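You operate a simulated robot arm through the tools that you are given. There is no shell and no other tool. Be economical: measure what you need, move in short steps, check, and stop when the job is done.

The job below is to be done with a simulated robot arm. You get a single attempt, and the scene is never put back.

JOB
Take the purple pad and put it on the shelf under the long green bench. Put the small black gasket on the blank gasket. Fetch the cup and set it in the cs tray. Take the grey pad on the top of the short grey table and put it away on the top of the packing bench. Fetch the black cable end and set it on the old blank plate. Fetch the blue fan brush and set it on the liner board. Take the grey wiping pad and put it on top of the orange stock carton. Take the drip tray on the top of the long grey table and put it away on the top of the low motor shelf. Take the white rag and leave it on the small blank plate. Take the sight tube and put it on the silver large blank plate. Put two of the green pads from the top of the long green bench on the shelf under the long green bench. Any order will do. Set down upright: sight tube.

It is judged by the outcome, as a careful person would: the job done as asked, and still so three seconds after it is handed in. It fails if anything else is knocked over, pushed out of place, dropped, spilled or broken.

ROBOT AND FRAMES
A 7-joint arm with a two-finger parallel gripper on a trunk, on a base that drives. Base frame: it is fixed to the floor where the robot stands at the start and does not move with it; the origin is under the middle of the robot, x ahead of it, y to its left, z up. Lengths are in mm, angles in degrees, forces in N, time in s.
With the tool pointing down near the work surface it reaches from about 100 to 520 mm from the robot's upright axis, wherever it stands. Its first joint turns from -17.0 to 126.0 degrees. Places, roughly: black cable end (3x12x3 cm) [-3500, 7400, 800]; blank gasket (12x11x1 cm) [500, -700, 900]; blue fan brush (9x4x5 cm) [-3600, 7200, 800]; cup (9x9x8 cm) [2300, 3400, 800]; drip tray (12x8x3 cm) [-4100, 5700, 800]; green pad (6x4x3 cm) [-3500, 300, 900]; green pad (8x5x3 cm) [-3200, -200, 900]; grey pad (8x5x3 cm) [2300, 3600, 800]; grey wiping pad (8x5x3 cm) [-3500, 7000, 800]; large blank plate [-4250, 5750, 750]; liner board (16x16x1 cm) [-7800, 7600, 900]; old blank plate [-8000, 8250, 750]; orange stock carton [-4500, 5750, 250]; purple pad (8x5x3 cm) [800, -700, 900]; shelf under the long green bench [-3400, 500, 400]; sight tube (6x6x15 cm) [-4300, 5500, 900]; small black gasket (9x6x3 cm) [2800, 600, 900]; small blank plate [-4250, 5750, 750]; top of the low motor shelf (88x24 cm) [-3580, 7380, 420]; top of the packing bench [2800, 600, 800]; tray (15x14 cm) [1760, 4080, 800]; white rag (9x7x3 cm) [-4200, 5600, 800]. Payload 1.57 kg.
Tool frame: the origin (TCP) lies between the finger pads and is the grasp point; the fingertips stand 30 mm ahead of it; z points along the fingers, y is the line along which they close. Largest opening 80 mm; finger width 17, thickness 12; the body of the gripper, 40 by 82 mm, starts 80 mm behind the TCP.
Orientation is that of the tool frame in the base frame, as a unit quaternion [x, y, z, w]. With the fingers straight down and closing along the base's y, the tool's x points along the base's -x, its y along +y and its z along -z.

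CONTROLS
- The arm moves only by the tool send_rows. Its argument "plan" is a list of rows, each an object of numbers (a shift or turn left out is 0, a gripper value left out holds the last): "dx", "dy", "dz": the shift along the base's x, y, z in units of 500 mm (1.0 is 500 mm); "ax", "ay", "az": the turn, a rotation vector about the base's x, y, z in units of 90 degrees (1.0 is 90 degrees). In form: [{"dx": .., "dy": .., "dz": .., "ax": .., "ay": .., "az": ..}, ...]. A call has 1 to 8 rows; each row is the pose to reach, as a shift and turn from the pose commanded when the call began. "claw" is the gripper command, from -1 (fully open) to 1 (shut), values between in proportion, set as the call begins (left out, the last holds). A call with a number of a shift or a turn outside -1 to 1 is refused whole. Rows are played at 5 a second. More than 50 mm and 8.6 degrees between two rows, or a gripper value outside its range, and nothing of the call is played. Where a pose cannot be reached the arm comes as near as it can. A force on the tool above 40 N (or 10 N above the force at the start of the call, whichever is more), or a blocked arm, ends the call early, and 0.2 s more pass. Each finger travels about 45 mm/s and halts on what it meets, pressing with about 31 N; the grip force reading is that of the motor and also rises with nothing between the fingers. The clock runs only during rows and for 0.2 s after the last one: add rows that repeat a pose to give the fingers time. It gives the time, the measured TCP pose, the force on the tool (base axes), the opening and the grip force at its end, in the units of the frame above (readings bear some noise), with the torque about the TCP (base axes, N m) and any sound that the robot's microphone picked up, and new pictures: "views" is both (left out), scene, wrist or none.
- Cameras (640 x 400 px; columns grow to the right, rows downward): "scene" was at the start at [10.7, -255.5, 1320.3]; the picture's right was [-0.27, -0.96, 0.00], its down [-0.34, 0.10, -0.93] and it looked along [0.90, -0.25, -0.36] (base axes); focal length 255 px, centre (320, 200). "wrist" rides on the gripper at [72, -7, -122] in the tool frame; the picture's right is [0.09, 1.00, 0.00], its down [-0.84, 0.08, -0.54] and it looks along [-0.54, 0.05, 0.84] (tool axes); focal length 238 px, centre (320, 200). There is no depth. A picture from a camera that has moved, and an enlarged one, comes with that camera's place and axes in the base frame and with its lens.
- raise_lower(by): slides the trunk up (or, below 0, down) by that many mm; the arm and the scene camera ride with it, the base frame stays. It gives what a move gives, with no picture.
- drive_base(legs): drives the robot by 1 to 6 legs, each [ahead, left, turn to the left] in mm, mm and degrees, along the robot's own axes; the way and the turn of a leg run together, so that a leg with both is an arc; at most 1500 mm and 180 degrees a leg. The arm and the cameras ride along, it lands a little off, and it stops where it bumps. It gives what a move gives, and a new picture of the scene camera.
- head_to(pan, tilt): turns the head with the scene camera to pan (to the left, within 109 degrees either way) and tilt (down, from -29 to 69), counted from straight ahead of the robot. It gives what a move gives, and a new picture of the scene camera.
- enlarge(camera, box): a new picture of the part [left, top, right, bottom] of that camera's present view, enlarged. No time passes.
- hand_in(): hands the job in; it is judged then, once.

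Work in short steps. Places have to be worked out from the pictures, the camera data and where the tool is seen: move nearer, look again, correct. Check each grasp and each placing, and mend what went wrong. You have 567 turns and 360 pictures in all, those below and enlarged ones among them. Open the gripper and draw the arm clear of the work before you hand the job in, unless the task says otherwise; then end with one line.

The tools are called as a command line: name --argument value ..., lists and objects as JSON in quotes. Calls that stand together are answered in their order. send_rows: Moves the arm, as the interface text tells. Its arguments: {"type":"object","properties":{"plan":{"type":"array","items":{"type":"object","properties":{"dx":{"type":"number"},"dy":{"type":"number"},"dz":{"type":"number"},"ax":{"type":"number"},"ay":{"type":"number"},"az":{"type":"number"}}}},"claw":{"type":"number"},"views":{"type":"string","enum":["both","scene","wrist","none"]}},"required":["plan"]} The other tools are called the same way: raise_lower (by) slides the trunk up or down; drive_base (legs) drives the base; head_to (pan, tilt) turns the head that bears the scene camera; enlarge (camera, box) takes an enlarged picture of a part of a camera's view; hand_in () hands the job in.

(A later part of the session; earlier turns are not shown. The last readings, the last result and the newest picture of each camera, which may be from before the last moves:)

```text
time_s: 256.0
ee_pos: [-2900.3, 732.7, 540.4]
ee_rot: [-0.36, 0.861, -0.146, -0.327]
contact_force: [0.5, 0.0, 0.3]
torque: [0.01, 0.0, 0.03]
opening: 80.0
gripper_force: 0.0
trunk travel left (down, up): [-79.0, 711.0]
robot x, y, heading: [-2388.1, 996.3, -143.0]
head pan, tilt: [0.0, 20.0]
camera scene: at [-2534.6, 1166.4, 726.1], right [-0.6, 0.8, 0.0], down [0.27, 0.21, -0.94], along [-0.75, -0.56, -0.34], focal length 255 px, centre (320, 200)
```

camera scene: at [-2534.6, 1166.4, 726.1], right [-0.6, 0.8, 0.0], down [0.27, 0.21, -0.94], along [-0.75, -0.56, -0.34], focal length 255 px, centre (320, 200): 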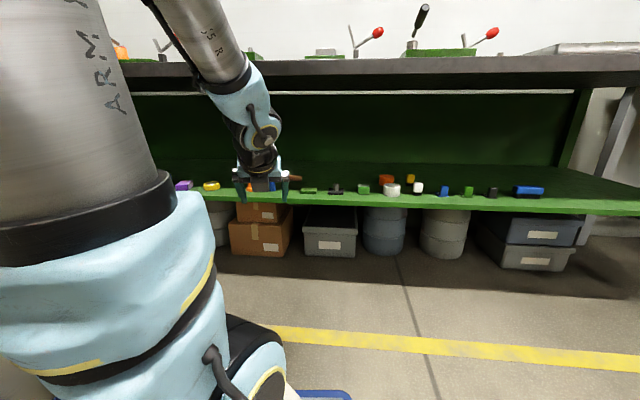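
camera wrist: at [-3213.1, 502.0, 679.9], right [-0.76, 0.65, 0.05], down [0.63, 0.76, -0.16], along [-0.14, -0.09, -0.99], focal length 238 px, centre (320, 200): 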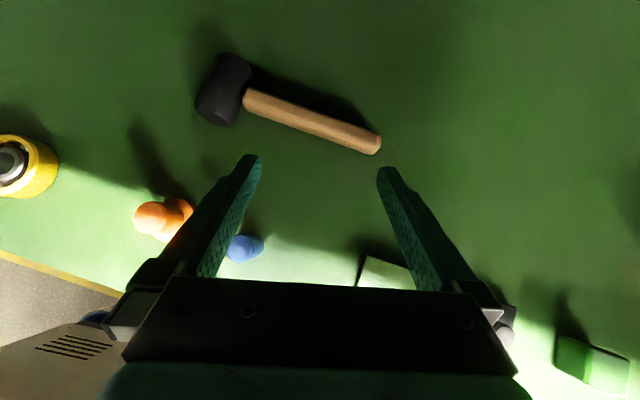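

All shelf items are still in place, and the wide free shelf area right of the blue brush is visible. Now I raise the trunk in two steps.

raise_lower --by 400

raise_lower --by 100

send_rows --plan '[{}]' --views "both"

```text
time_s: 259.8
ee_pos: [-2899.6, 731.8, 939.4]
ee_rot: [-0.361, 0.861, -0.147, -0.327]
contact_force: [0.3, 1.1, 0.5]
torque: [0.05, -0.02, 0.01]
opening: 80.1
gripper_force: 0.1
trunk travel left (down, up): [-479.0, 311.0]
robot x, y, heading: [-2386.5, 989.0, -143.4]
head pan, tilt: [0.0, 20.0]
```

```text
time_s: 261.1
ee_pos: [-2899.8, 731.6, 1039.7]
ee_rot: [-0.361, 0.861, -0.147, -0.327]
contact_force: [0.2, 0.5, 0.4]
torque: [-0.02, -0.02, -0.01]
opening: 80.1
gripper_force: 0.0
trunk travel left (down, up): [-579.0, 211.0]
robot x, y, heading: [-2389.9, 990.6, -143.2]
head pan, tilt: [0.0, 20.0]
```

```text
time_s: 261.5
ee_pos: [-2899.9, 734.3, 1038.8]
ee_rot: [-0.362, 0.861, -0.147, -0.325]
contact_force: [1.2, -0.1, 0.1]
torque: [-0.04, 0.0, -0.04]
opening: 80.0
gripper_force: 0.1
trunk travel left (down, up): [-579.0, 211.0]
robot x, y, heading: [-2384.4, 989.3, -143.0]
head pan, tilt: [0.0, 20.0]
camera scene: at [-2534.6, 1166.4, 1226.1], right [-0.6, 0.8, 0.0], down [0.27, 0.21, -0.94], along [-0.75, -0.56, -0.34], focal length 255 px, centre (320, 200)
camera wrist: at [-2877.8, 750.5, 1179.8], right [-0.76, 0.65, 0.05], down [0.63, 0.76, -0.16], along [-0.13, -0.09, -0.99], focal length 238 px, centre (320, 200)
```

scene: 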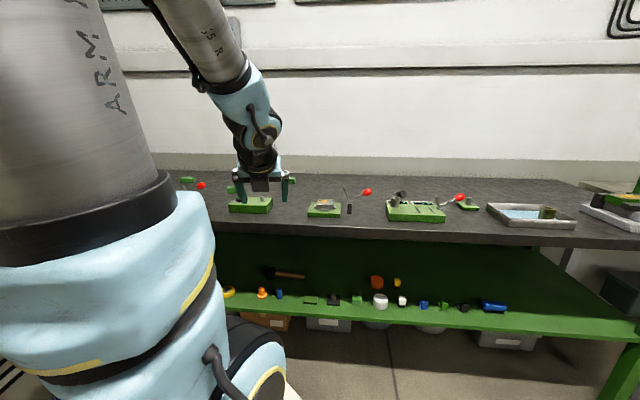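
wrist: 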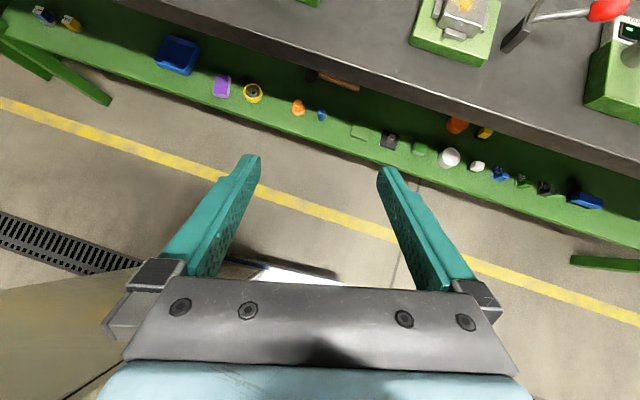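

I drive ahead 423 toward P1, at TCP height 1039, above the levers.

drive_base --legs '[[415, 0, 0]]'

send_rows --plan '[{"dx": -0.07, "dy": -0.05}, {"dx": -0.14, "dy": -0.105}, {"dx": -0.21, "dy": -0.157}, {"dx": -0.28, "dy": -0.21}, {"dx": -0.35, "dy": -0.262}]' --views "wrist"

```text
time_s: 264.1
ee_pos: [-3231.1, 481.8, 1039.0]
ee_rot: [-0.362, 0.861, -0.147, -0.326]
contact_force: [-0.1, -0.3, 0.4]
torque: [0.04, 0.04, -0.04]
opening: 80.2
gripper_force: 0.0
trunk travel left (down, up): [-579.0, 211.0]
robot x, y, heading: [-2719.1, 739.5, -142.8]
head pan, tilt: [0.0, 20.0]
camera scene: at [-2866.8, 916.7, 1226.1], right [-0.6, 0.8, 0.0], down [0.27, 0.21, -0.94], along [-0.75, -0.56, -0.34], focal length 255 px, centre (320, 200)
```

scene: 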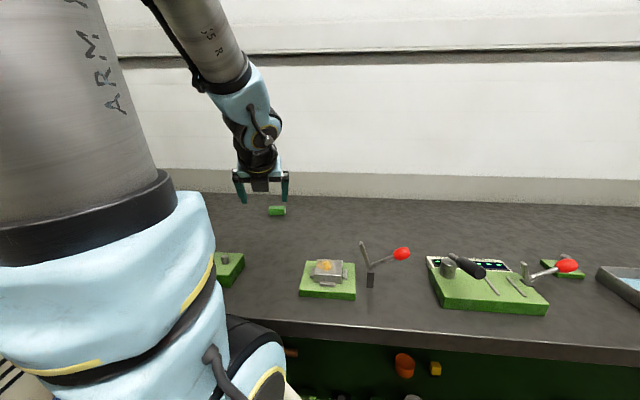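

```text
time_s: 265.3
ee_pos: [-3406.7, 352.9, 1039.5]
ee_rot: [-0.362, 0.861, -0.146, -0.327]
contact_force: [-0.1, 0.4, 1.4]
torque: [0.02, -0.02, 0.02]
opening: 80.0
gripper_force: 0.0
trunk travel left (down, up): [-579.0, 211.0]
robot x, y, heading: [-2718.9, 738.9, -143.1]
head pan, tilt: [0.0, 20.0]
camera wrist: at [-3384.6, 369.5, 1179.7], right [-0.76, 0.64, 0.05], down [0.63, 0.76, -0.16], along [-0.14, -0.09, -0.99], focal length 238 px, centre (320, 200)
```

wrist: 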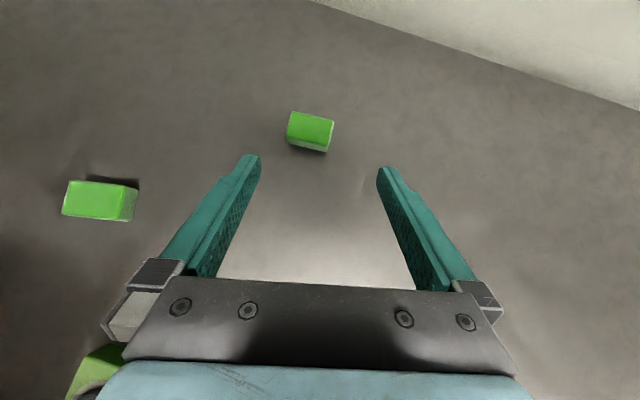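

P1 is at (-3478,263) and P2 at (-3219,170), both clear. I go over P1 and down to an intermediate height.

send_rows --plan '[{"dx": -0.05, "dy": -0.06, "dz": -0.04}, {"dx": -0.1, "dy": -0.12, "dz": -0.09}, {"dx": -0.13, "dy": -0.168, "dz": -0.14}, {"dx": -0.13, "dy": -0.168, "dz": -0.2}]' --views "wrist"

```text
time_s: 266.3
ee_pos: [-3471.2, 268.5, 938.3]
ee_rot: [-0.361, 0.861, -0.146, -0.326]
contact_force: [-0.8, 0.0, 0.5]
torque: [0.01, 0.01, 0.03]
opening: 79.8
gripper_force: 0.1
trunk travel left (down, up): [-579.0, 211.0]
robot x, y, heading: [-2720.8, 740.7, -143.0]
head pan, tilt: [0.0, 20.0]
camera wrist: at [-3449.5, 285.4, 1079.4], right [-0.76, 0.64, 0.05], down [0.63, 0.76, -0.16], along [-0.14, -0.09, -0.99], focal length 238 px, centre (320, 200)
```

wrist: 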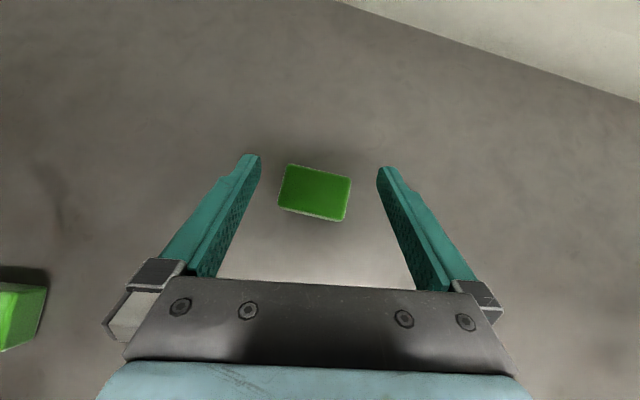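

Aligned. I go down and grip.

send_rows --plan '[{"dx": -0.006, "dy": -0.008, "dz": -0.05}, {"dx": -0.006, "dy": -0.008, "dz": -0.09}, {"dx": -0.006, "dy": -0.008, "dz": -0.108}]' --views "none"

send_rows --plan '[{}, {}, {}, {}]' --claw 1 --views "none"

send_rows --plan '[{"dz": 0.06}, {"dz": 0.15}, {"dz": 0.24}]' --views "wrist"

```text
time_s: 267.1
ee_pos: [-3474.6, 263.3, 885.2]
ee_rot: [-0.362, 0.861, -0.147, -0.326]
contact_force: [0.6, 0.3, 0.5]
torque: [-0.01, 0.03, -0.03]
opening: 80.2
gripper_force: 0.1
trunk travel left (down, up): [-579.0, 211.0]
robot x, y, heading: [-2714.6, 741.6, -142.8]
head pan, tilt: [0.0, 20.0]
```

```text
time_s: 268.1
ee_pos: [-3475.8, 263.2, 885.8]
ee_rot: [-0.361, 0.861, -0.146, -0.327]
contact_force: [0.4, 0.8, -0.2]
torque: [-0.01, -0.02, -0.03]
opening: 62.3
gripper_force: 31.0
trunk travel left (down, up): [-579.0, 211.0]
robot x, y, heading: [-2718.7, 739.0, -143.0]
head pan, tilt: [0.0, 20.0]
```

```text
time_s: 268.9
ee_pos: [-3474.8, 264.5, 1005.6]
ee_rot: [-0.362, 0.861, -0.145, -0.326]
contact_force: [-0.8, -0.3, 0.2]
torque: [0.01, 0.01, 0.01]
opening: 61.9
gripper_force: 31.3
trunk travel left (down, up): [-579.0, 211.0]
robot x, y, heading: [-2717.6, 739.0, -142.8]
head pan, tilt: [0.0, 20.0]
camera wrist: at [-3453.1, 281.3, 1146.2], right [-0.76, 0.64, 0.05], down [0.63, 0.76, -0.15], along [-0.13, -0.09, -0.99], focal length 238 px, centre (320, 200)
```

wrist: 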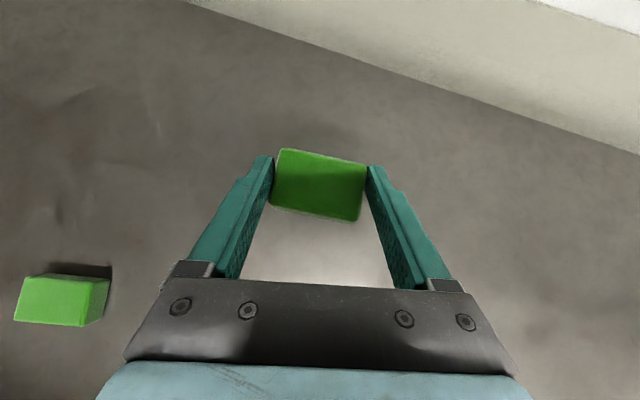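

P1 is held. I back away, retract the arm gradually, and sidestep right toward the free end of the shelf.

drive_base --legs '[[-546, 0, 0], [0, -1002, 0]]'

send_rows --plan '[{"dx": 0.07, "dy": 0.052}, {"dx": 0.14, "dy": 0.104}, {"dx": 0.21, "dy": 0.156}, {"dx": 0.28, "dy": 0.208}, {"dx": 0.35, "dy": 0.26}, {"dx": 0.42, "dy": 0.312}, {"dx": 0.48, "dy": 0.358}]' --views "both"

```text
time_s: 274.4
ee_pos: [-3276.4, 906.7, 1005.0]
ee_rot: [-0.369, 0.859, -0.155, -0.319]
contact_force: [2.2, -1.1, 0.2]
torque: [-0.06, -0.06, 0.05]
opening: 59.2
gripper_force: 31.4
trunk travel left (down, up): [-579.0, 211.0]
robot x, y, heading: [-2531.6, 1393.2, -142.8]
head pan, tilt: [0.0, 20.0]
stopped in leg 2: the force on the tool passed its limit at 50 N (the readings are from after the stop); the commanded pose is now the measured one
camera scene: at [-2679.4, 1570.0, 1226.1], right [-0.6, 0.8, 0.0], down [0.27, 0.21, -0.94], along [-0.75, -0.56, -0.34], focal length 255 px, centre (320, 200)
```

scene: 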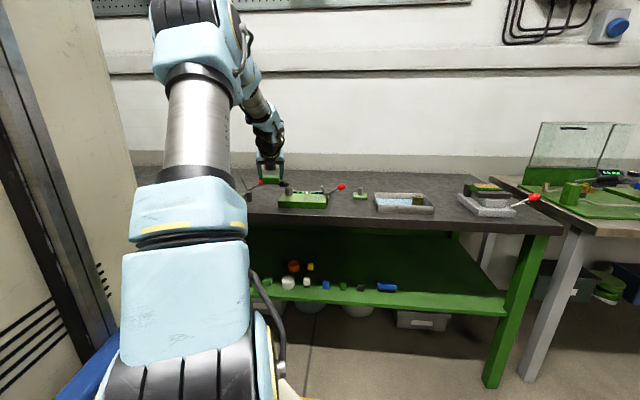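

```text
time_s: 275.9
ee_pos: [-3036.1, 1086.7, 1005.6]
ee_rot: [-0.367, 0.86, -0.155, -0.32]
contact_force: [-0.4, -0.4, -0.8]
torque: [0.0, -0.01, 0.0]
opening: 59.3
gripper_force: 30.9
trunk travel left (down, up): [-579.0, 211.0]
robot x, y, heading: [-2533.0, 1391.1, -143.2]
head pan, tilt: [0.0, 20.0]
camera scene: at [-2679.9, 1569.8, 1226.1], right [-0.6, 0.8, 0.0], down [0.27, 0.21, -0.94], along [-0.75, -0.56, -0.34], focal length 255 px, centre (320, 200)
camera wrist: at [-3016.7, 1104.9, 1145.6], right [-0.78, 0.63, 0.03], down [0.62, 0.77, -0.15], along [-0.12, -0.1, -0.99], focal length 238 px, centre (320, 200)
```

scene: 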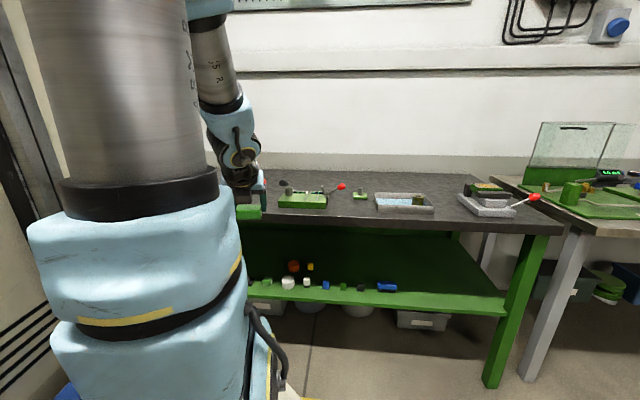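
wrist: 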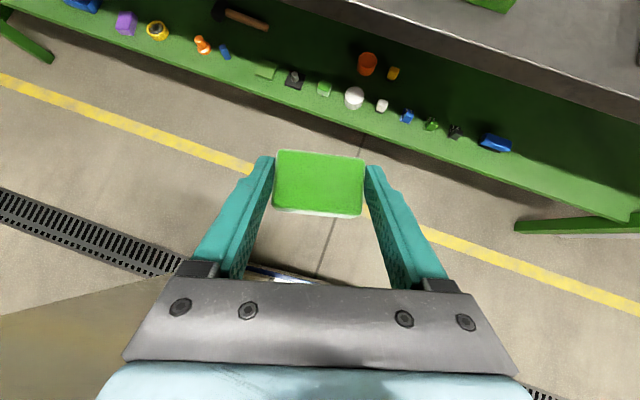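

The tool met something while sidestepping, most likely the black lever handle on a module. I check the state of the bench there.

enlarge --camera "scene" --box '[230, 150, 430, 275]'

```text
3.20 times, centred on (330, 212) of scene
camera zoom: at [-2679.9, 1569.8, 1226.1], right [-0.6, 0.8, 0.0], down [0.27, 0.21, -0.94], along [-0.75, -0.56, -0.34], focal length 816 px, centre (288, 160)
```

zoom: 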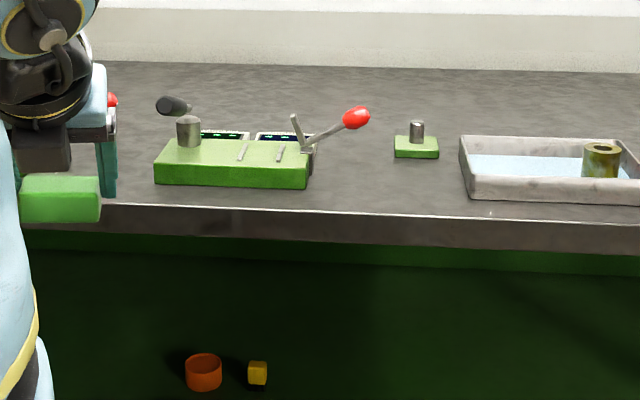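

The handle appears to be where it was (end near (-3295,925,978)); my pad just bumped its tip and stopped. With the arm now retracted well clear, I sidestep the remaining 590 right and then lower.

drive_base --legs '[[0, -591, 0]]'

raise_lower --by -320

send_rows --plan '[{}]' --views "wrist"

```text
time_s: 279.3
ee_pos: [-3390.9, 1556.8, 1004.2]
ee_rot: [-0.369, 0.859, -0.156, -0.319]
contact_force: [-0.1, 0.0, 0.0]
torque: [-0.03, 0.0, -0.02]
opening: 59.1
gripper_force: 30.3
trunk travel left (down, up): [-579.0, 211.0]
robot x, y, heading: [-2887.4, 1869.6, -142.8]
head pan, tilt: [0.0, 20.0]
camera scene: at [-3036.9, 2042.3, 1226.1], right [-0.6, 0.8, 0.0], down [0.27, 0.21, -0.94], along [-0.75, -0.57, -0.34], focal length 255 px, centre (320, 200)
```

scene: 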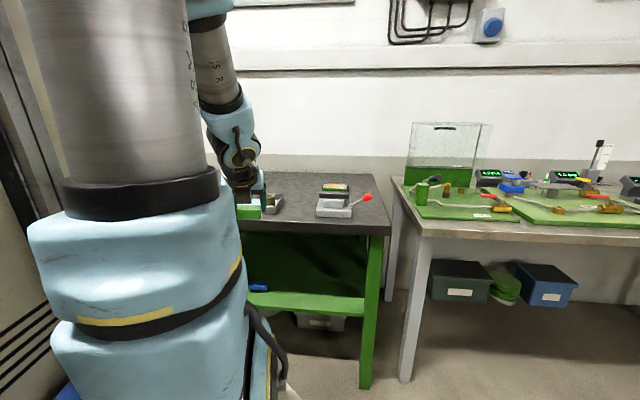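

```text
time_s: 282.5
ee_pos: [-3392.7, 1557.1, 685.0]
ee_rot: [-0.369, 0.859, -0.156, -0.319]
contact_force: [-0.4, -0.2, 0.6]
torque: [0.01, 0.0, -0.01]
opening: 58.8
gripper_force: 30.5
trunk travel left (down, up): [-259.0, 531.0]
robot x, y, heading: [-2892.1, 1870.5, -143.0]
head pan, tilt: [0.0, 20.0]
```

```text
time_s: 282.9
ee_pos: [-3392.3, 1556.9, 685.4]
ee_rot: [-0.369, 0.859, -0.156, -0.319]
contact_force: [-1.0, -0.3, -0.3]
torque: [0.0, -0.01, 0.03]
opening: 58.8
gripper_force: 30.7
trunk travel left (down, up): [-259.0, 531.0]
robot x, y, heading: [-2889.4, 1865.6, -142.7]
head pan, tilt: [0.0, 20.0]
camera wrist: at [-3372.3, 1576.0, 825.9], right [-0.78, 0.63, 0.03], down [0.62, 0.77, -0.15], along [-0.12, -0.1, -0.99], focal length 238 px, centre (320, 200)
```

wrist: 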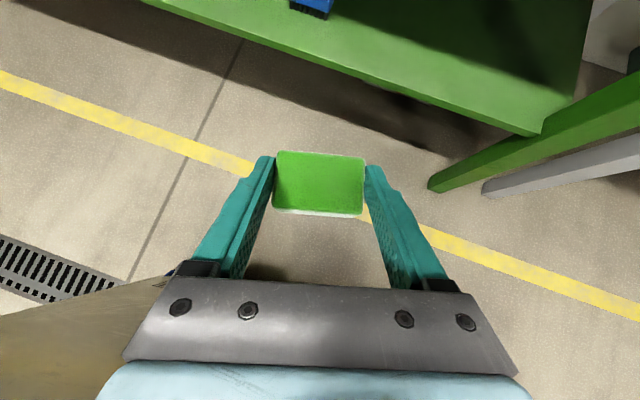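

The free shelf stretch right of the brush is clear. I lower to z≈540 and drive in toward (-3688,1407).

raise_lower --by -145

drive_base --legs '[[0, -60, 0], [290, 0, 0]]'

send_rows --plan '[{}]' --views "wrist"

```text
time_s: 284.6
ee_pos: [-3392.5, 1556.8, 540.9]
ee_rot: [-0.369, 0.859, -0.156, -0.319]
contact_force: [0.0, 0.6, -0.5]
torque: [0.02, 0.03, 0.01]
opening: 58.6
gripper_force: 31.0
trunk travel left (down, up): [-114.0, 676.0]
robot x, y, heading: [-2886.6, 1866.2, -142.9]
head pan, tilt: [0.0, 20.0]
```

```text
time_s: 287.2
ee_pos: [-3661.5, 1428.0, 540.5]
ee_rot: [-0.37, 0.858, -0.156, -0.32]
contact_force: [-0.3, 0.3, -0.1]
torque: [0.04, 0.0, -0.05]
opening: 58.6
gripper_force: 31.2
trunk travel left (down, up): [-114.0, 676.0]
robot x, y, heading: [-3157.3, 1737.5, -142.8]
head pan, tilt: [0.0, 20.0]
camera scene: at [-3307.2, 1913.4, 761.1], right [-0.6, 0.8, 0.0], down [0.27, 0.21, -0.94], along [-0.75, -0.57, -0.34], focal length 255 px, centre (320, 200)
```

scene: 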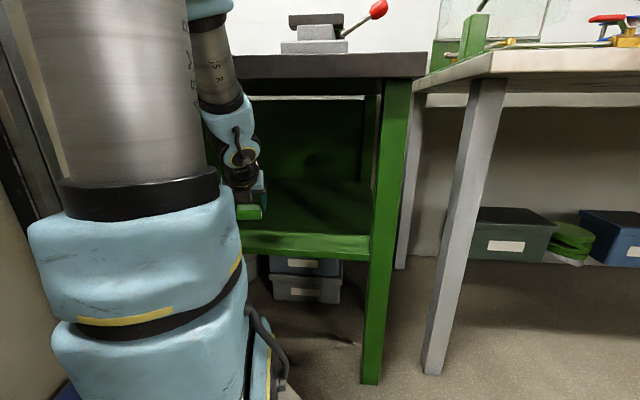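

```text
time_s: 287.6
ee_pos: [-3661.0, 1427.0, 540.3]
ee_rot: [-0.369, 0.859, -0.156, -0.319]
contact_force: [-0.2, -0.1, -0.2]
torque: [-0.03, 0.01, -0.05]
opening: 58.9
gripper_force: 31.2
trunk travel left (down, up): [-114.0, 676.0]
robot x, y, heading: [-3161.2, 1737.8, -142.9]
head pan, tilt: [0.0, 20.0]
camera wrist: at [-3642.2, 1446.7, 680.9], right [-0.78, 0.63, 0.03], down [0.61, 0.77, -0.15], along [-0.12, -0.1, -0.99], focal length 238 px, centre (320, 200)
```

wrist: 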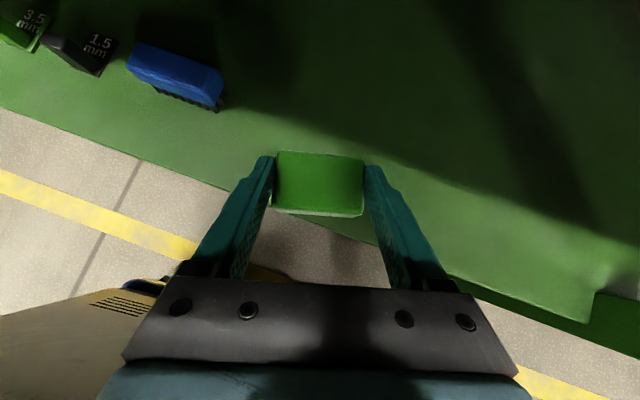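

I move 32 mm further in, then lower to contact.

send_rows --plan '[{"dx": -0.054, "dy": -0.034}, {"dx": -0.054, "dy": -0.034, "dz": -0.07}, {"dx": -0.054, "dy": -0.034, "dz": -0.14}, {"dx": -0.054, "dy": -0.034, "dz": -0.152}, {"dx": -0.054, "dy": -0.034, "dz": -0.16}, {"dx": -0.054, "dy": -0.034, "dz": -0.168}]' --views "wrist"

```text
time_s: 288.8
ee_pos: [-3689.5, 1408.3, 463.0]
ee_rot: [-0.369, 0.856, -0.159, -0.325]
contact_force: [3.0, 2.0, 16.5]
torque: [0.3, 0.1, -0.09]
opening: 58.8
gripper_force: 30.5
out of reach, approached as far as the arm can: row 2
trunk travel left (down, up): [-114.0, 676.0]
robot x, y, heading: [-3160.0, 1740.5, -142.9]
head pan, tilt: [0.0, 20.0]
stopped in row 6: the force on the tool passed its limit at 43 N (the readings are from after the stop); the commanded pose is now the measured one
camera wrist: at [-3669.0, 1428.5, 603.8], right [-0.78, 0.62, 0.03], down [0.61, 0.77, -0.17], along [-0.13, -0.11, -0.99], focal length 238 px, centre (320, 200)
```

wrist: 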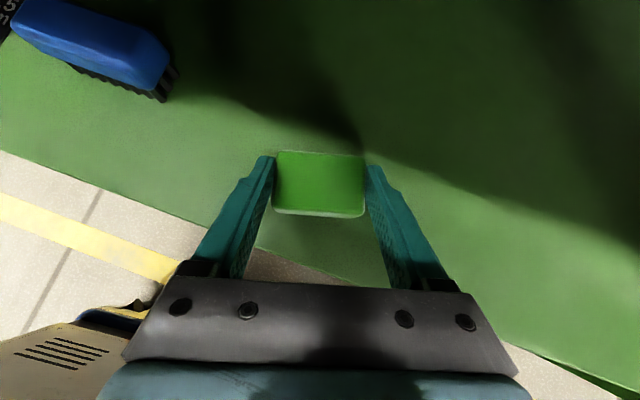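

Contact; the pad is well inside the shelf edge. I release and withdraw back and up.

send_rows --plan '[{}, {}, {"dz": 0.04, "dx": 0.03, "dy": 0.026}, {"dz": 0.1, "dx": 0.07, "dy": 0.06}, {"dz": 0.16, "dx": 0.12, "dy": 0.1}]' --claw -0.9 --views "wrist"

```text
time_s: 290.0
ee_pos: [-3635.7, 1451.5, 532.6]
ee_rot: [-0.37, 0.856, -0.162, -0.322]
contact_force: [-0.6, 0.7, -1.2]
torque: [0.03, 0.0, 0.02]
opening: 75.8
gripper_force: 0.1
out of reach, approached as far as the arm can: row 5
trunk travel left (down, up): [-114.0, 676.0]
robot x, y, heading: [-3160.3, 1739.3, -142.7]
head pan, tilt: [0.0, 20.0]
camera wrist: at [-3616.3, 1471.7, 673.7], right [-0.78, 0.62, 0.02], down [0.61, 0.78, -0.16], along [-0.12, -0.11, -0.99], focal length 238 px, centre (320, 200)
```

wrist: 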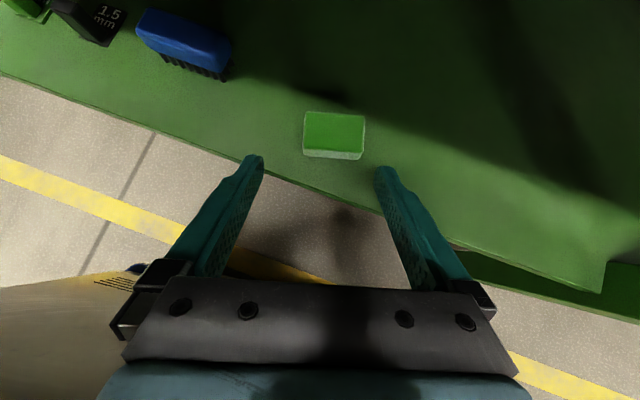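

P1 is on the shelf. I back out, raise, and go left for P2.

drive_base --legs '[[-330, 0, 0]]'

raise_lower --by 400

raise_lower --by 90

drive_base --legs '[[0, 1269, 0]]'

```text
time_s: 292.2
ee_pos: [-3372.5, 1653.8, 533.2]
ee_rot: [-0.369, 0.857, -0.161, -0.321]
contact_force: [-0.7, 0.0, 0.5]
torque: [-0.02, 0.02, -0.01]
opening: 75.9
gripper_force: 0.0
trunk travel left (down, up): [-114.0, 676.0]
robot x, y, heading: [-2890.2, 1941.8, -143.3]
head pan, tilt: [0.0, 20.0]
camera scene: at [-3041.2, 2114.6, 761.1], right [-0.6, 0.8, 0.0], down [0.27, 0.21, -0.94], along [-0.75, -0.57, -0.34], focal length 255 px, centre (320, 200)
```

scene: 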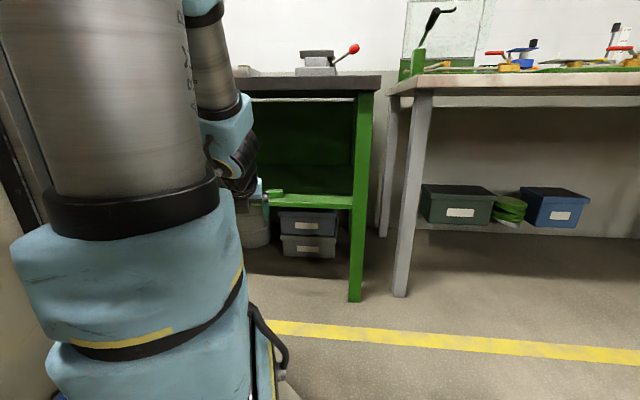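

```text
time_s: 296.1
ee_pos: [-3372.1, 1653.1, 933.6]
ee_rot: [-0.369, 0.857, -0.161, -0.322]
contact_force: [0.3, 0.4, 0.2]
torque: [-0.01, -0.03, 0.01]
opening: 76.0
gripper_force: 0.0
trunk travel left (down, up): [-514.0, 276.0]
robot x, y, heading: [-2894.0, 1941.2, -142.7]
head pan, tilt: [0.0, 20.0]
```

```text
time_s: 297.3
ee_pos: [-3370.5, 1653.1, 1023.3]
ee_rot: [-0.369, 0.857, -0.161, -0.322]
contact_force: [0.8, 0.0, 0.7]
torque: [0.01, -0.01, 0.02]
opening: 75.6
gripper_force: 0.0
trunk travel left (down, up): [-604.0, 186.0]
robot x, y, heading: [-2891.0, 1938.9, -143.0]
head pan, tilt: [0.0, 20.0]
```

```text
time_s: 303.7
ee_pos: [-2597.6, 632.2, 1021.8]
ee_rot: [-0.372, 0.855, -0.163, -0.322]
contact_force: [-0.9, 1.0, 0.4]
torque: [0.01, 0.02, 0.01]
opening: 76.0
gripper_force: 0.0
trunk travel left (down, up): [-604.0, 186.0]
robot x, y, heading: [-2122.1, 921.8, -142.7]
head pan, tilt: [0.0, 20.0]
camera scene: at [-2271.2, 1096.6, 1251.2], right [-0.61, 0.79, 0.0], down [0.27, 0.21, -0.94], along [-0.75, -0.57, -0.34], focal length 255 px, centre (320, 200)
```

scene: 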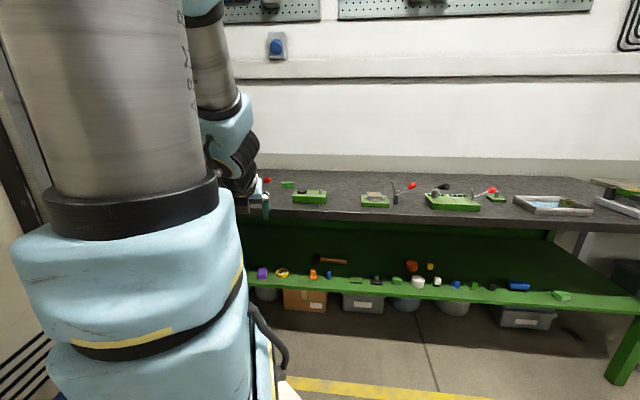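

The purple and green pads on the shelf look fine. I drive ahead 550 so the gripper nears P2.

drive_base --legs '[[550, 0, 0]]'

send_rows --plan '[{"dx": -0.06, "dy": -0.035}, {"dx": -0.12, "dy": -0.07}, {"dx": -0.18, "dy": -0.1}]' --claw -1 --views "wrist"

```text
time_s: 306.9
ee_pos: [-3040.1, 298.7, 1022.8]
ee_rot: [-0.371, 0.856, -0.162, -0.321]
contact_force: [-0.3, 1.0, -0.5]
torque: [0.01, -0.01, -0.02]
opening: 75.9
gripper_force: 0.0
trunk travel left (down, up): [-604.0, 186.0]
robot x, y, heading: [-2563.0, 584.7, -142.8]
head pan, tilt: [0.0, 20.0]
camera scene: at [-2711.6, 761.5, 1251.1], right [-0.6, 0.8, 0.0], down [0.27, 0.21, -0.94], along [-0.75, -0.57, -0.34], focal length 255 px, centre (320, 200)
```

scene: 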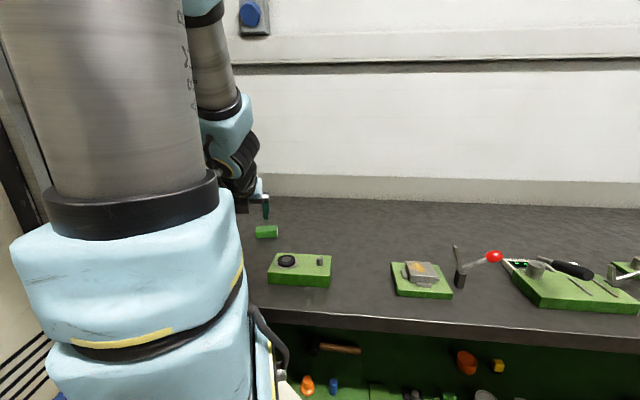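

```text
time_s: 307.7
ee_pos: [-3130.9, 248.6, 1022.9]
ee_rot: [-0.371, 0.856, -0.162, -0.321]
contact_force: [0.9, 0.3, 0.0]
torque: [-0.01, 0.02, -0.04]
opening: 80.0
gripper_force: 0.1
trunk travel left (down, up): [-604.0, 186.0]
robot x, y, heading: [-2563.6, 584.8, -142.7]
head pan, tilt: [0.0, 20.0]
camera wrist: at [-3111.4, 269.4, 1162.8], right [-0.78, 0.62, 0.02], down [0.61, 0.78, -0.16], along [-0.12, -0.11, -0.99], focal length 238 px, centre (320, 200)
```

wrist: 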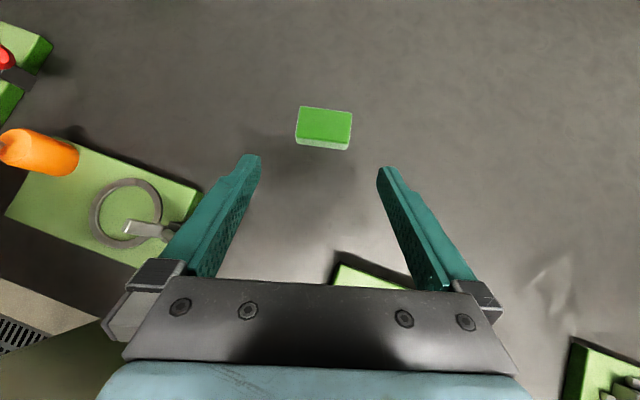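

P2 is at (-3212,162) and turned about 6° relative to my fingers. I turn the base by -6° to align, then look again.

drive_base --legs '[[0, 0, -6]]'

send_rows --plan '[{"dx": -0.02, "dy": -0.05, "dz": -0.05}, {"dx": -0.03, "dy": -0.1, "dz": -0.1}]' --views "wrist"

```text
time_s: 308.6
ee_pos: [-3164.0, 310.9, 1022.1]
ee_rot: [-0.326, 0.874, -0.145, -0.329]
contact_force: [0.1, 0.1, -0.1]
torque: [-0.01, 0.02, 0.01]
opening: 79.8
gripper_force: 0.2
trunk travel left (down, up): [-604.0, 186.0]
robot x, y, heading: [-2562.6, 584.7, -148.7]
head pan, tilt: [0.0, 20.0]
camera scene: at [-2692.1, 776.4, 1251.1], right [-0.52, 0.86, 0.0], down [0.29, 0.18, -0.94], along [-0.8, -0.48, -0.34], focal length 255 px, centre (320, 200)
```

scene: 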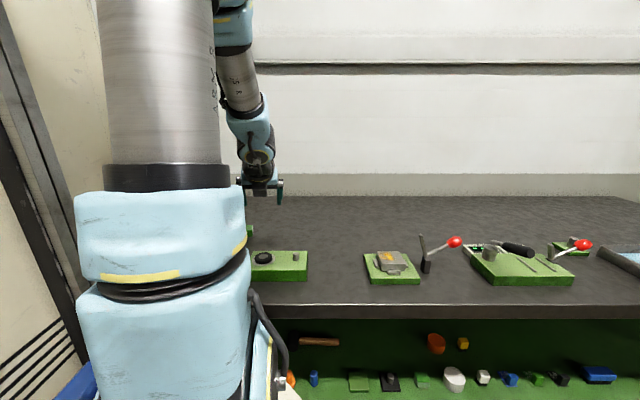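

```text
time_s: 309.2
ee_pos: [-3177.9, 260.7, 971.7]
ee_rot: [-0.326, 0.874, -0.145, -0.33]
contact_force: [0.0, 0.2, -0.4]
torque: [-0.02, -0.03, -0.03]
opening: 80.0
gripper_force: 0.1
trunk travel left (down, up): [-604.0, 186.0]
robot x, y, heading: [-2560.4, 585.2, -148.7]
head pan, tilt: [0.0, 20.0]
camera wrist: at [-3155.7, 279.0, 1112.8], right [-0.71, 0.7, 0.02], down [0.69, 0.71, -0.16], along [-0.13, -0.1, -0.99], focal length 238 px, centre (320, 200)
```

wrist: 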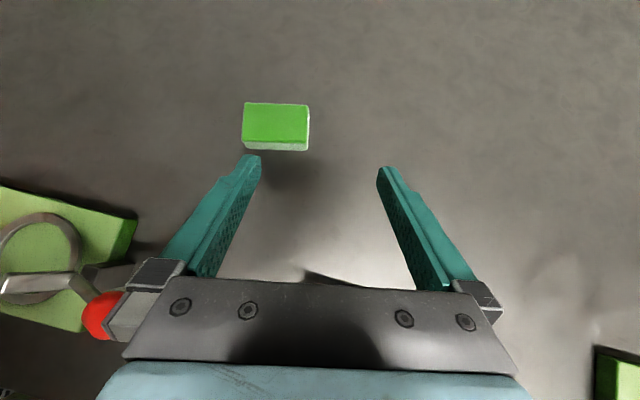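

P2 is now aligned. I move over it and check before descending.

send_rows --plan '[{"dx": -0.02, "dy": -0.07}, {"dx": -0.04, "dy": -0.14}, {"dx": -0.055, "dy": -0.184, "dz": -0.06}]' --views "wrist"

```text
time_s: 310.1
ee_pos: [-3213.9, 173.9, 944.3]
ee_rot: [-0.326, 0.875, -0.148, -0.327]
contact_force: [0.1, -1.1, -0.5]
torque: [-0.01, 0.05, 0.01]
opening: 79.8
gripper_force: 0.1
out of reach, approached as far as the arm can: row 3
trunk travel left (down, up): [-604.0, 186.0]
robot x, y, heading: [-2562.1, 584.5, -148.7]
head pan, tilt: [0.0, 20.0]
camera wrist: at [-3194.0, 192.9, 1085.8], right [-0.72, 0.7, 0.02], down [0.68, 0.71, -0.16], along [-0.12, -0.1, -0.99], focal length 238 px, centre (320, 200)
```

wrist: 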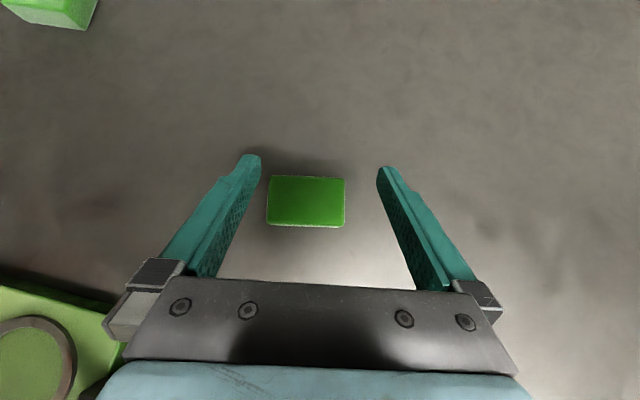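

The wrist yaw limit is biting here. I shift the base 75 mm left so the target lies more to the right of the arm, then correct the arm.

drive_base --legs '[[0, 75, 0]]'

```text
time_s: 311.1
ee_pos: [-3176.5, 109.7, 946.5]
ee_rot: [-0.327, 0.874, -0.148, -0.326]
contact_force: [-0.8, 0.3, 1.0]
torque: [-0.01, 0.02, 0.02]
opening: 80.1
gripper_force: 0.2
trunk travel left (down, up): [-604.0, 186.0]
robot x, y, heading: [-2524.9, 520.6, -149.1]
head pan, tilt: [0.0, 20.0]
camera scene: at [-2653.3, 711.8, 1251.2], right [-0.52, 0.86, 0.0], down [0.29, 0.18, -0.94], along [-0.8, -0.49, -0.34], focal length 255 px, centre (320, 200)
```

scene: 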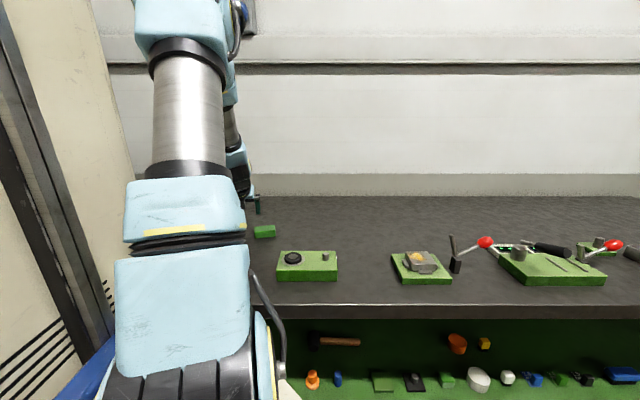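

Now I move the arm (-27,+60) to be over P2.

send_rows --plan '[{"dx": -0.028, "dy": 0.06}, {"dx": -0.055, "dy": 0.12}]' --views "wrist"

```text
time_s: 311.7
ee_pos: [-3203.1, 168.3, 944.7]
ee_rot: [-0.328, 0.874, -0.149, -0.327]
contact_force: [0.2, -0.6, -0.3]
torque: [0.05, 0.03, -0.03]
opening: 79.8
gripper_force: 0.1
trunk travel left (down, up): [-604.0, 186.0]
robot x, y, heading: [-2523.6, 521.4, -148.8]
head pan, tilt: [0.0, 20.0]
camera wrist: at [-3182.0, 187.5, 1086.0], right [-0.72, 0.69, 0.02], down [0.68, 0.71, -0.16], along [-0.12, -0.1, -0.99], focal length 238 px, centre (320, 200)
```

wrist: 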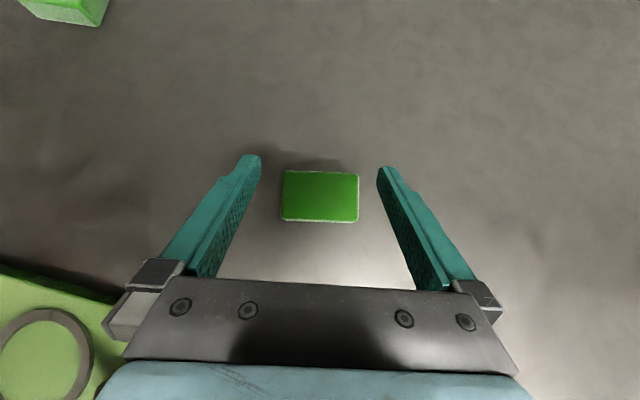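

Perfectly centred; the pad is about 67 mm wide. I descend and grip.

send_rows --plan '[{"dz": -0.04}, {"dz": -0.08}, {"dz": -0.12}]' --views "none"

send_rows --plan '[{}, {}, {}, {}]' --claw 1 --views "none"

send_rows --plan '[{"dz": 0.08}, {"dz": 0.17}, {"dz": 0.26}]' --views "wrist"

```text
time_s: 312.5
ee_pos: [-3202.3, 169.9, 884.1]
ee_rot: [-0.327, 0.874, -0.148, -0.327]
contact_force: [-0.1, 0.6, 0.2]
torque: [0.03, 0.01, 0.04]
opening: 80.1
gripper_force: 0.1
trunk travel left (down, up): [-604.0, 186.0]
robot x, y, heading: [-2523.0, 520.3, -148.7]
head pan, tilt: [0.0, 20.0]
```

```text
time_s: 313.5
ee_pos: [-3204.5, 170.2, 885.1]
ee_rot: [-0.327, 0.874, -0.149, -0.327]
contact_force: [-0.8, -0.3, -0.5]
torque: [0.02, 0.0, 0.0]
opening: 69.4
gripper_force: 30.5
trunk travel left (down, up): [-604.0, 186.0]
robot x, y, heading: [-2525.0, 522.1, -149.0]
head pan, tilt: [0.0, 20.0]
```

```text
time_s: 314.3
ee_pos: [-3206.1, 168.2, 1014.4]
ee_rot: [-0.327, 0.874, -0.147, -0.327]
contact_force: [1.1, 0.2, -0.3]
torque: [0.01, 0.0, 0.0]
opening: 69.2
gripper_force: 31.2
trunk travel left (down, up): [-604.0, 186.0]
robot x, y, heading: [-2524.0, 518.7, -148.8]
head pan, tilt: [0.0, 20.0]
camera wrist: at [-3184.2, 187.2, 1156.0], right [-0.72, 0.7, 0.02], down [0.69, 0.71, -0.16], along [-0.12, -0.1, -0.99], focal length 238 px, centre (320, 200)
```

wrist: 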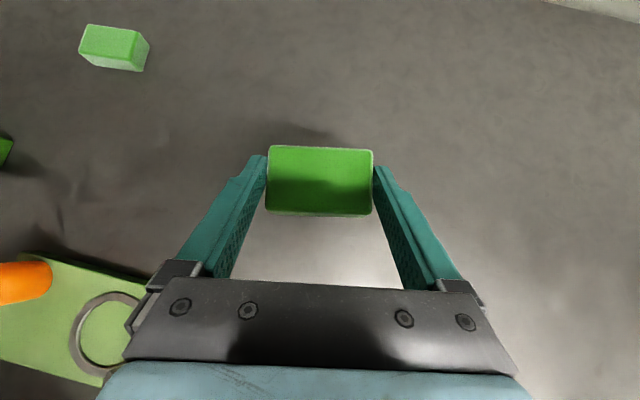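

P2 is held. I back off, retract the arm, then sidestep left to the free stretch left of the blue tray.

drive_base --legs '[[-450, 0, 0]]'

send_rows --plan '[{"dx": 0.07, "dy": 0.044}, {"dx": 0.14, "dy": 0.088}, {"dx": 0.21, "dy": 0.13}, {"dx": 0.29, "dy": 0.176}]' --views "none"

drive_base --legs '[[0, 445, 0]]'

```text
time_s: 317.0
ee_pos: [-2816.7, 398.8, 1015.7]
ee_rot: [-0.328, 0.874, -0.148, -0.326]
contact_force: [-0.6, 0.9, -1.3]
torque: [-0.01, -0.03, 0.0]
opening: 69.3
gripper_force: 31.1
trunk travel left (down, up): [-604.0, 186.0]
robot x, y, heading: [-2138.0, 760.0, -148.5]
head pan, tilt: [0.0, 20.0]
camera scene: at [-2266.8, 945.6, 1251.1], right [-0.52, 0.86, 0.0], down [0.29, 0.18, -0.94], along [-0.8, -0.49, -0.34], focal length 255 px, centre (320, 200)
```

scene: 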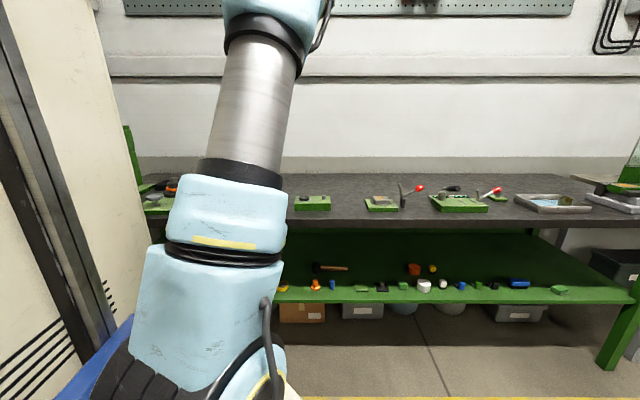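

```text
time_s: 318.0
ee_pos: [-2672.5, 488.9, 1014.3]
ee_rot: [-0.328, 0.874, -0.149, -0.326]
contact_force: [-0.5, -0.2, -1.1]
torque: [0.01, 0.0, 0.0]
opening: 69.1
gripper_force: 30.6
trunk travel left (down, up): [-604.0, 186.0]
robot x, y, heading: [-2136.5, 757.6, -148.8]
head pan, tilt: [0.0, 20.0]
```

```text
time_s: 320.7
ee_pos: [-2440.6, 106.8, 1014.5]
ee_rot: [-0.326, 0.875, -0.148, -0.326]
contact_force: [-0.6, -0.1, 0.5]
torque: [-0.01, 0.02, -0.03]
opening: 68.9
gripper_force: 31.3
trunk travel left (down, up): [-604.0, 186.0]
robot x, y, heading: [-1904.3, 373.8, -148.9]
head pan, tilt: [0.0, 20.0]
camera scene: at [-2034.5, 562.4, 1251.2], right [-0.52, 0.86, 0.0], down [0.29, 0.18, -0.94], along [-0.8, -0.48, -0.34], focal length 255 px, centre (320, 200)
```

scene: 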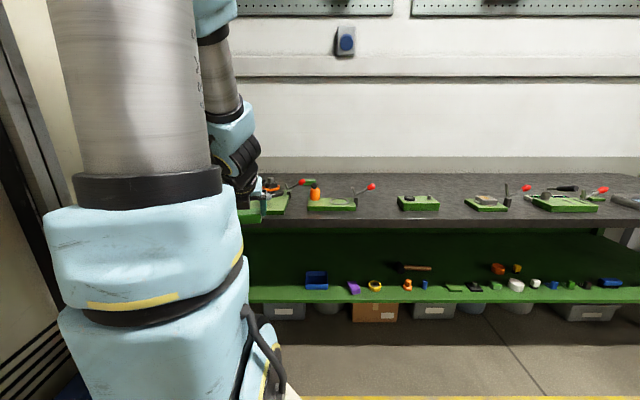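

I lower to shelf level and look.

raise_lower --by -400

send_rows --plan '[{}]' --views "wrist"

```text
time_s: 324.6
ee_pos: [-2441.1, 107.7, 613.9]
ee_rot: [-0.326, 0.875, -0.148, -0.326]
contact_force: [0.2, -0.6, 0.0]
torque: [-0.01, -0.03, 0.01]
opening: 68.7
gripper_force: 31.2
trunk travel left (down, up): [-204.0, 586.0]
robot x, y, heading: [-1905.6, 375.5, -148.8]
head pan, tilt: [0.0, 20.0]
```

```text
time_s: 325.0
ee_pos: [-2441.2, 105.9, 615.4]
ee_rot: [-0.326, 0.875, -0.148, -0.327]
contact_force: [0.7, 0.0, -0.8]
torque: [0.01, 0.04, 0.01]
opening: 68.5
gripper_force: 31.3
trunk travel left (down, up): [-204.0, 586.0]
robot x, y, heading: [-1902.2, 371.5, -149.0]
head pan, tilt: [0.0, 20.0]
camera wrist: at [-2420.2, 125.6, 755.5], right [-0.72, 0.7, 0.02], down [0.69, 0.71, -0.16], along [-0.12, -0.1, -0.99], focal length 238 px, centre (320, 200)
```

wrist: 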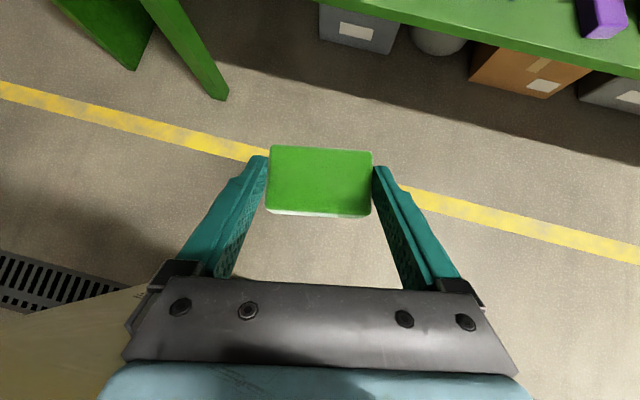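

I lower 75 more and drive in 330.

raise_lower --by -75

drive_base --legs '[[330, 10, 0]]'

send_rows --plan '[{}]' --views "wrist"

```text
time_s: 326.1
ee_pos: [-2440.2, 105.8, 539.0]
ee_rot: [-0.326, 0.875, -0.147, -0.326]
contact_force: [-0.2, -0.4, -0.6]
torque: [0.04, -0.02, -0.01]
opening: 69.1
gripper_force: 30.8
trunk travel left (down, up): [-129.0, 661.0]
robot x, y, heading: [-1906.0, 370.5, -148.8]
head pan, tilt: [0.0, 20.0]
```

```text
time_s: 328.3
ee_pos: [-2718.1, -70.5, 539.5]
ee_rot: [-0.326, 0.874, -0.148, -0.327]
contact_force: [0.1, -0.4, -0.1]
torque: [0.01, 0.0, -0.02]
opening: 68.7
gripper_force: 30.8
trunk travel left (down, up): [-129.0, 661.0]
robot x, y, heading: [-2181.8, 191.2, -148.7]
head pan, tilt: [0.0, 20.0]
camera scene: at [-2311.5, 384.2, 776.1], right [-0.52, 0.86, 0.0], down [0.29, 0.18, -0.94], along [-0.81, -0.48, -0.34], focal length 255 px, centre (320, 200)
```

scene: 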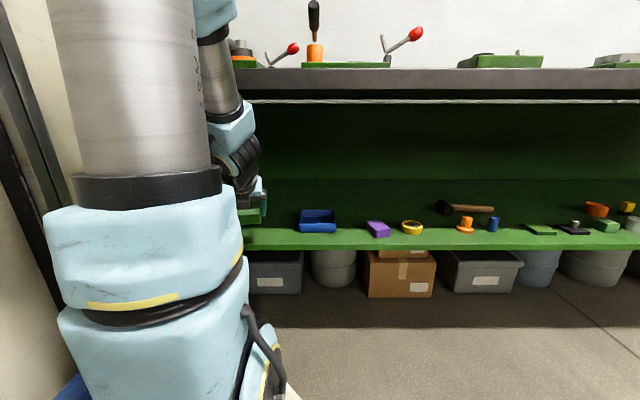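

```text
time_s: 328.7
ee_pos: [-2718.9, -71.1, 539.6]
ee_rot: [-0.327, 0.875, -0.148, -0.326]
contact_force: [-0.5, -0.4, -0.4]
torque: [0.02, 0.02, 0.01]
opening: 68.8
gripper_force: 31.2
trunk travel left (down, up): [-129.0, 661.0]
robot x, y, heading: [-2183.8, 194.6, -149.1]
head pan, tilt: [0.0, 20.0]
camera wrist: at [-2697.6, -52.2, 680.6], right [-0.72, 0.7, 0.02], down [0.69, 0.71, -0.16], along [-0.12, -0.1, -0.99], focal length 238 px, centre (320, 200)
```

wrist: 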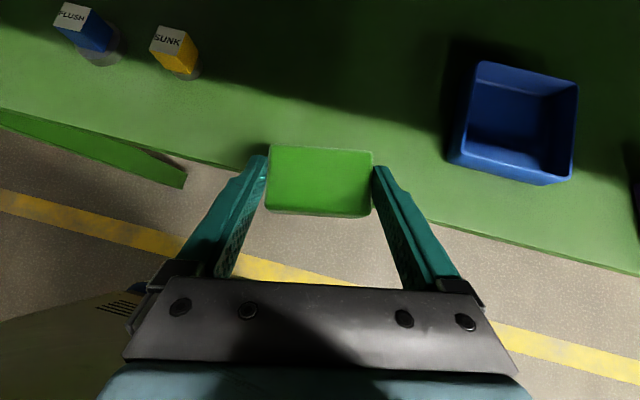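

The gap between the marker and the tray is clear. I extend in and lower to contact.

send_rows --plan '[{"dx": -0.05, "dy": -0.038}, {"dx": -0.098, "dy": -0.076}, {"dx": -0.098, "dy": -0.076, "dz": -0.07}, {"dx": -0.098, "dy": -0.076, "dz": -0.138}, {"dx": -0.098, "dy": -0.076, "dz": -0.148}, {"dx": -0.098, "dy": -0.076, "dz": -0.156}, {"dx": -0.098, "dy": -0.076, "dz": -0.164}]' --views "wrist"

```text
time_s: 330.2
ee_pos: [-2770.3, -111.1, 464.0]
ee_rot: [-0.326, 0.872, -0.152, -0.334]
contact_force: [2.7, 2.8, 14.7]
torque: [0.34, 0.2, -0.07]
opening: 69.1
gripper_force: 31.1
trunk travel left (down, up): [-129.0, 661.0]
robot x, y, heading: [-2183.0, 198.0, -149.2]
head pan, tilt: [0.0, 20.0]
stopped in row 7: the force on the tool passed its limit at 44 N (the readings are from after the stop); the commanded pose is now the measured one
camera wrist: at [-2747.3, -91.1, 604.7], right [-0.72, 0.7, 0.02], down [0.68, 0.71, -0.17], along [-0.13, -0.11, -0.98], focal length 238 px, centre (320, 200)
```

wrist: 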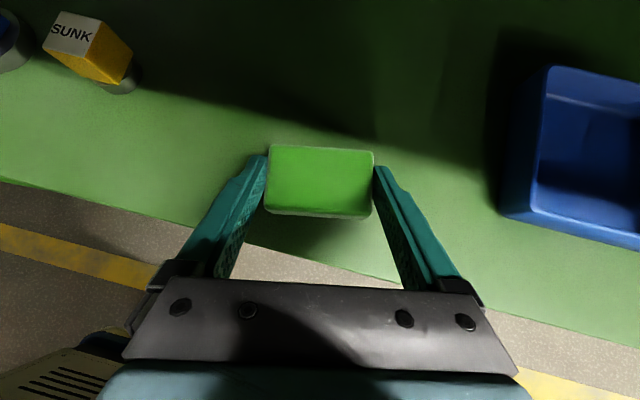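

Good contact. I release and withdraw.

send_rows --plan '[{}, {}, {"dz": 0.04, "dx": 0.03, "dy": 0.026}, {"dz": 0.1, "dx": 0.07, "dy": 0.06}, {"dz": 0.15, "dx": 0.11, "dy": 0.09}]' --claw -1 --views "wrist"

```text
time_s: 331.4
ee_pos: [-2714.1, -66.3, 538.0]
ee_rot: [-0.325, 0.873, -0.149, -0.331]
contact_force: [-0.3, 0.0, -0.3]
torque: [0.02, -0.01, 0.0]
opening: 80.0
gripper_force: 0.0
trunk travel left (down, up): [-129.0, 661.0]
robot x, y, heading: [-2182.5, 196.6, -148.9]
head pan, tilt: [0.0, 20.0]
camera wrist: at [-2692.2, -46.1, 678.3], right [-0.72, 0.7, 0.02], down [0.69, 0.71, -0.17], along [-0.13, -0.11, -0.99], focal length 238 px, centre (320, 200)
```

wrist: 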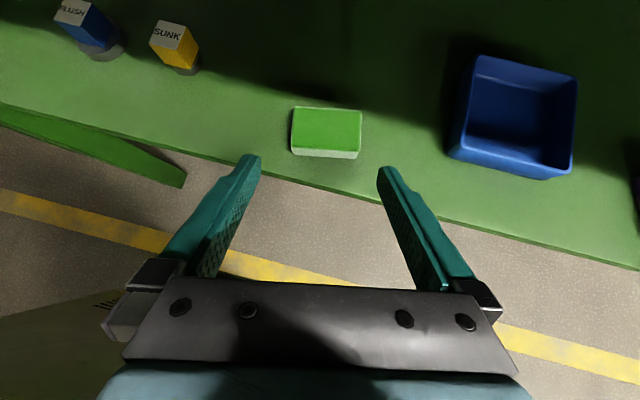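

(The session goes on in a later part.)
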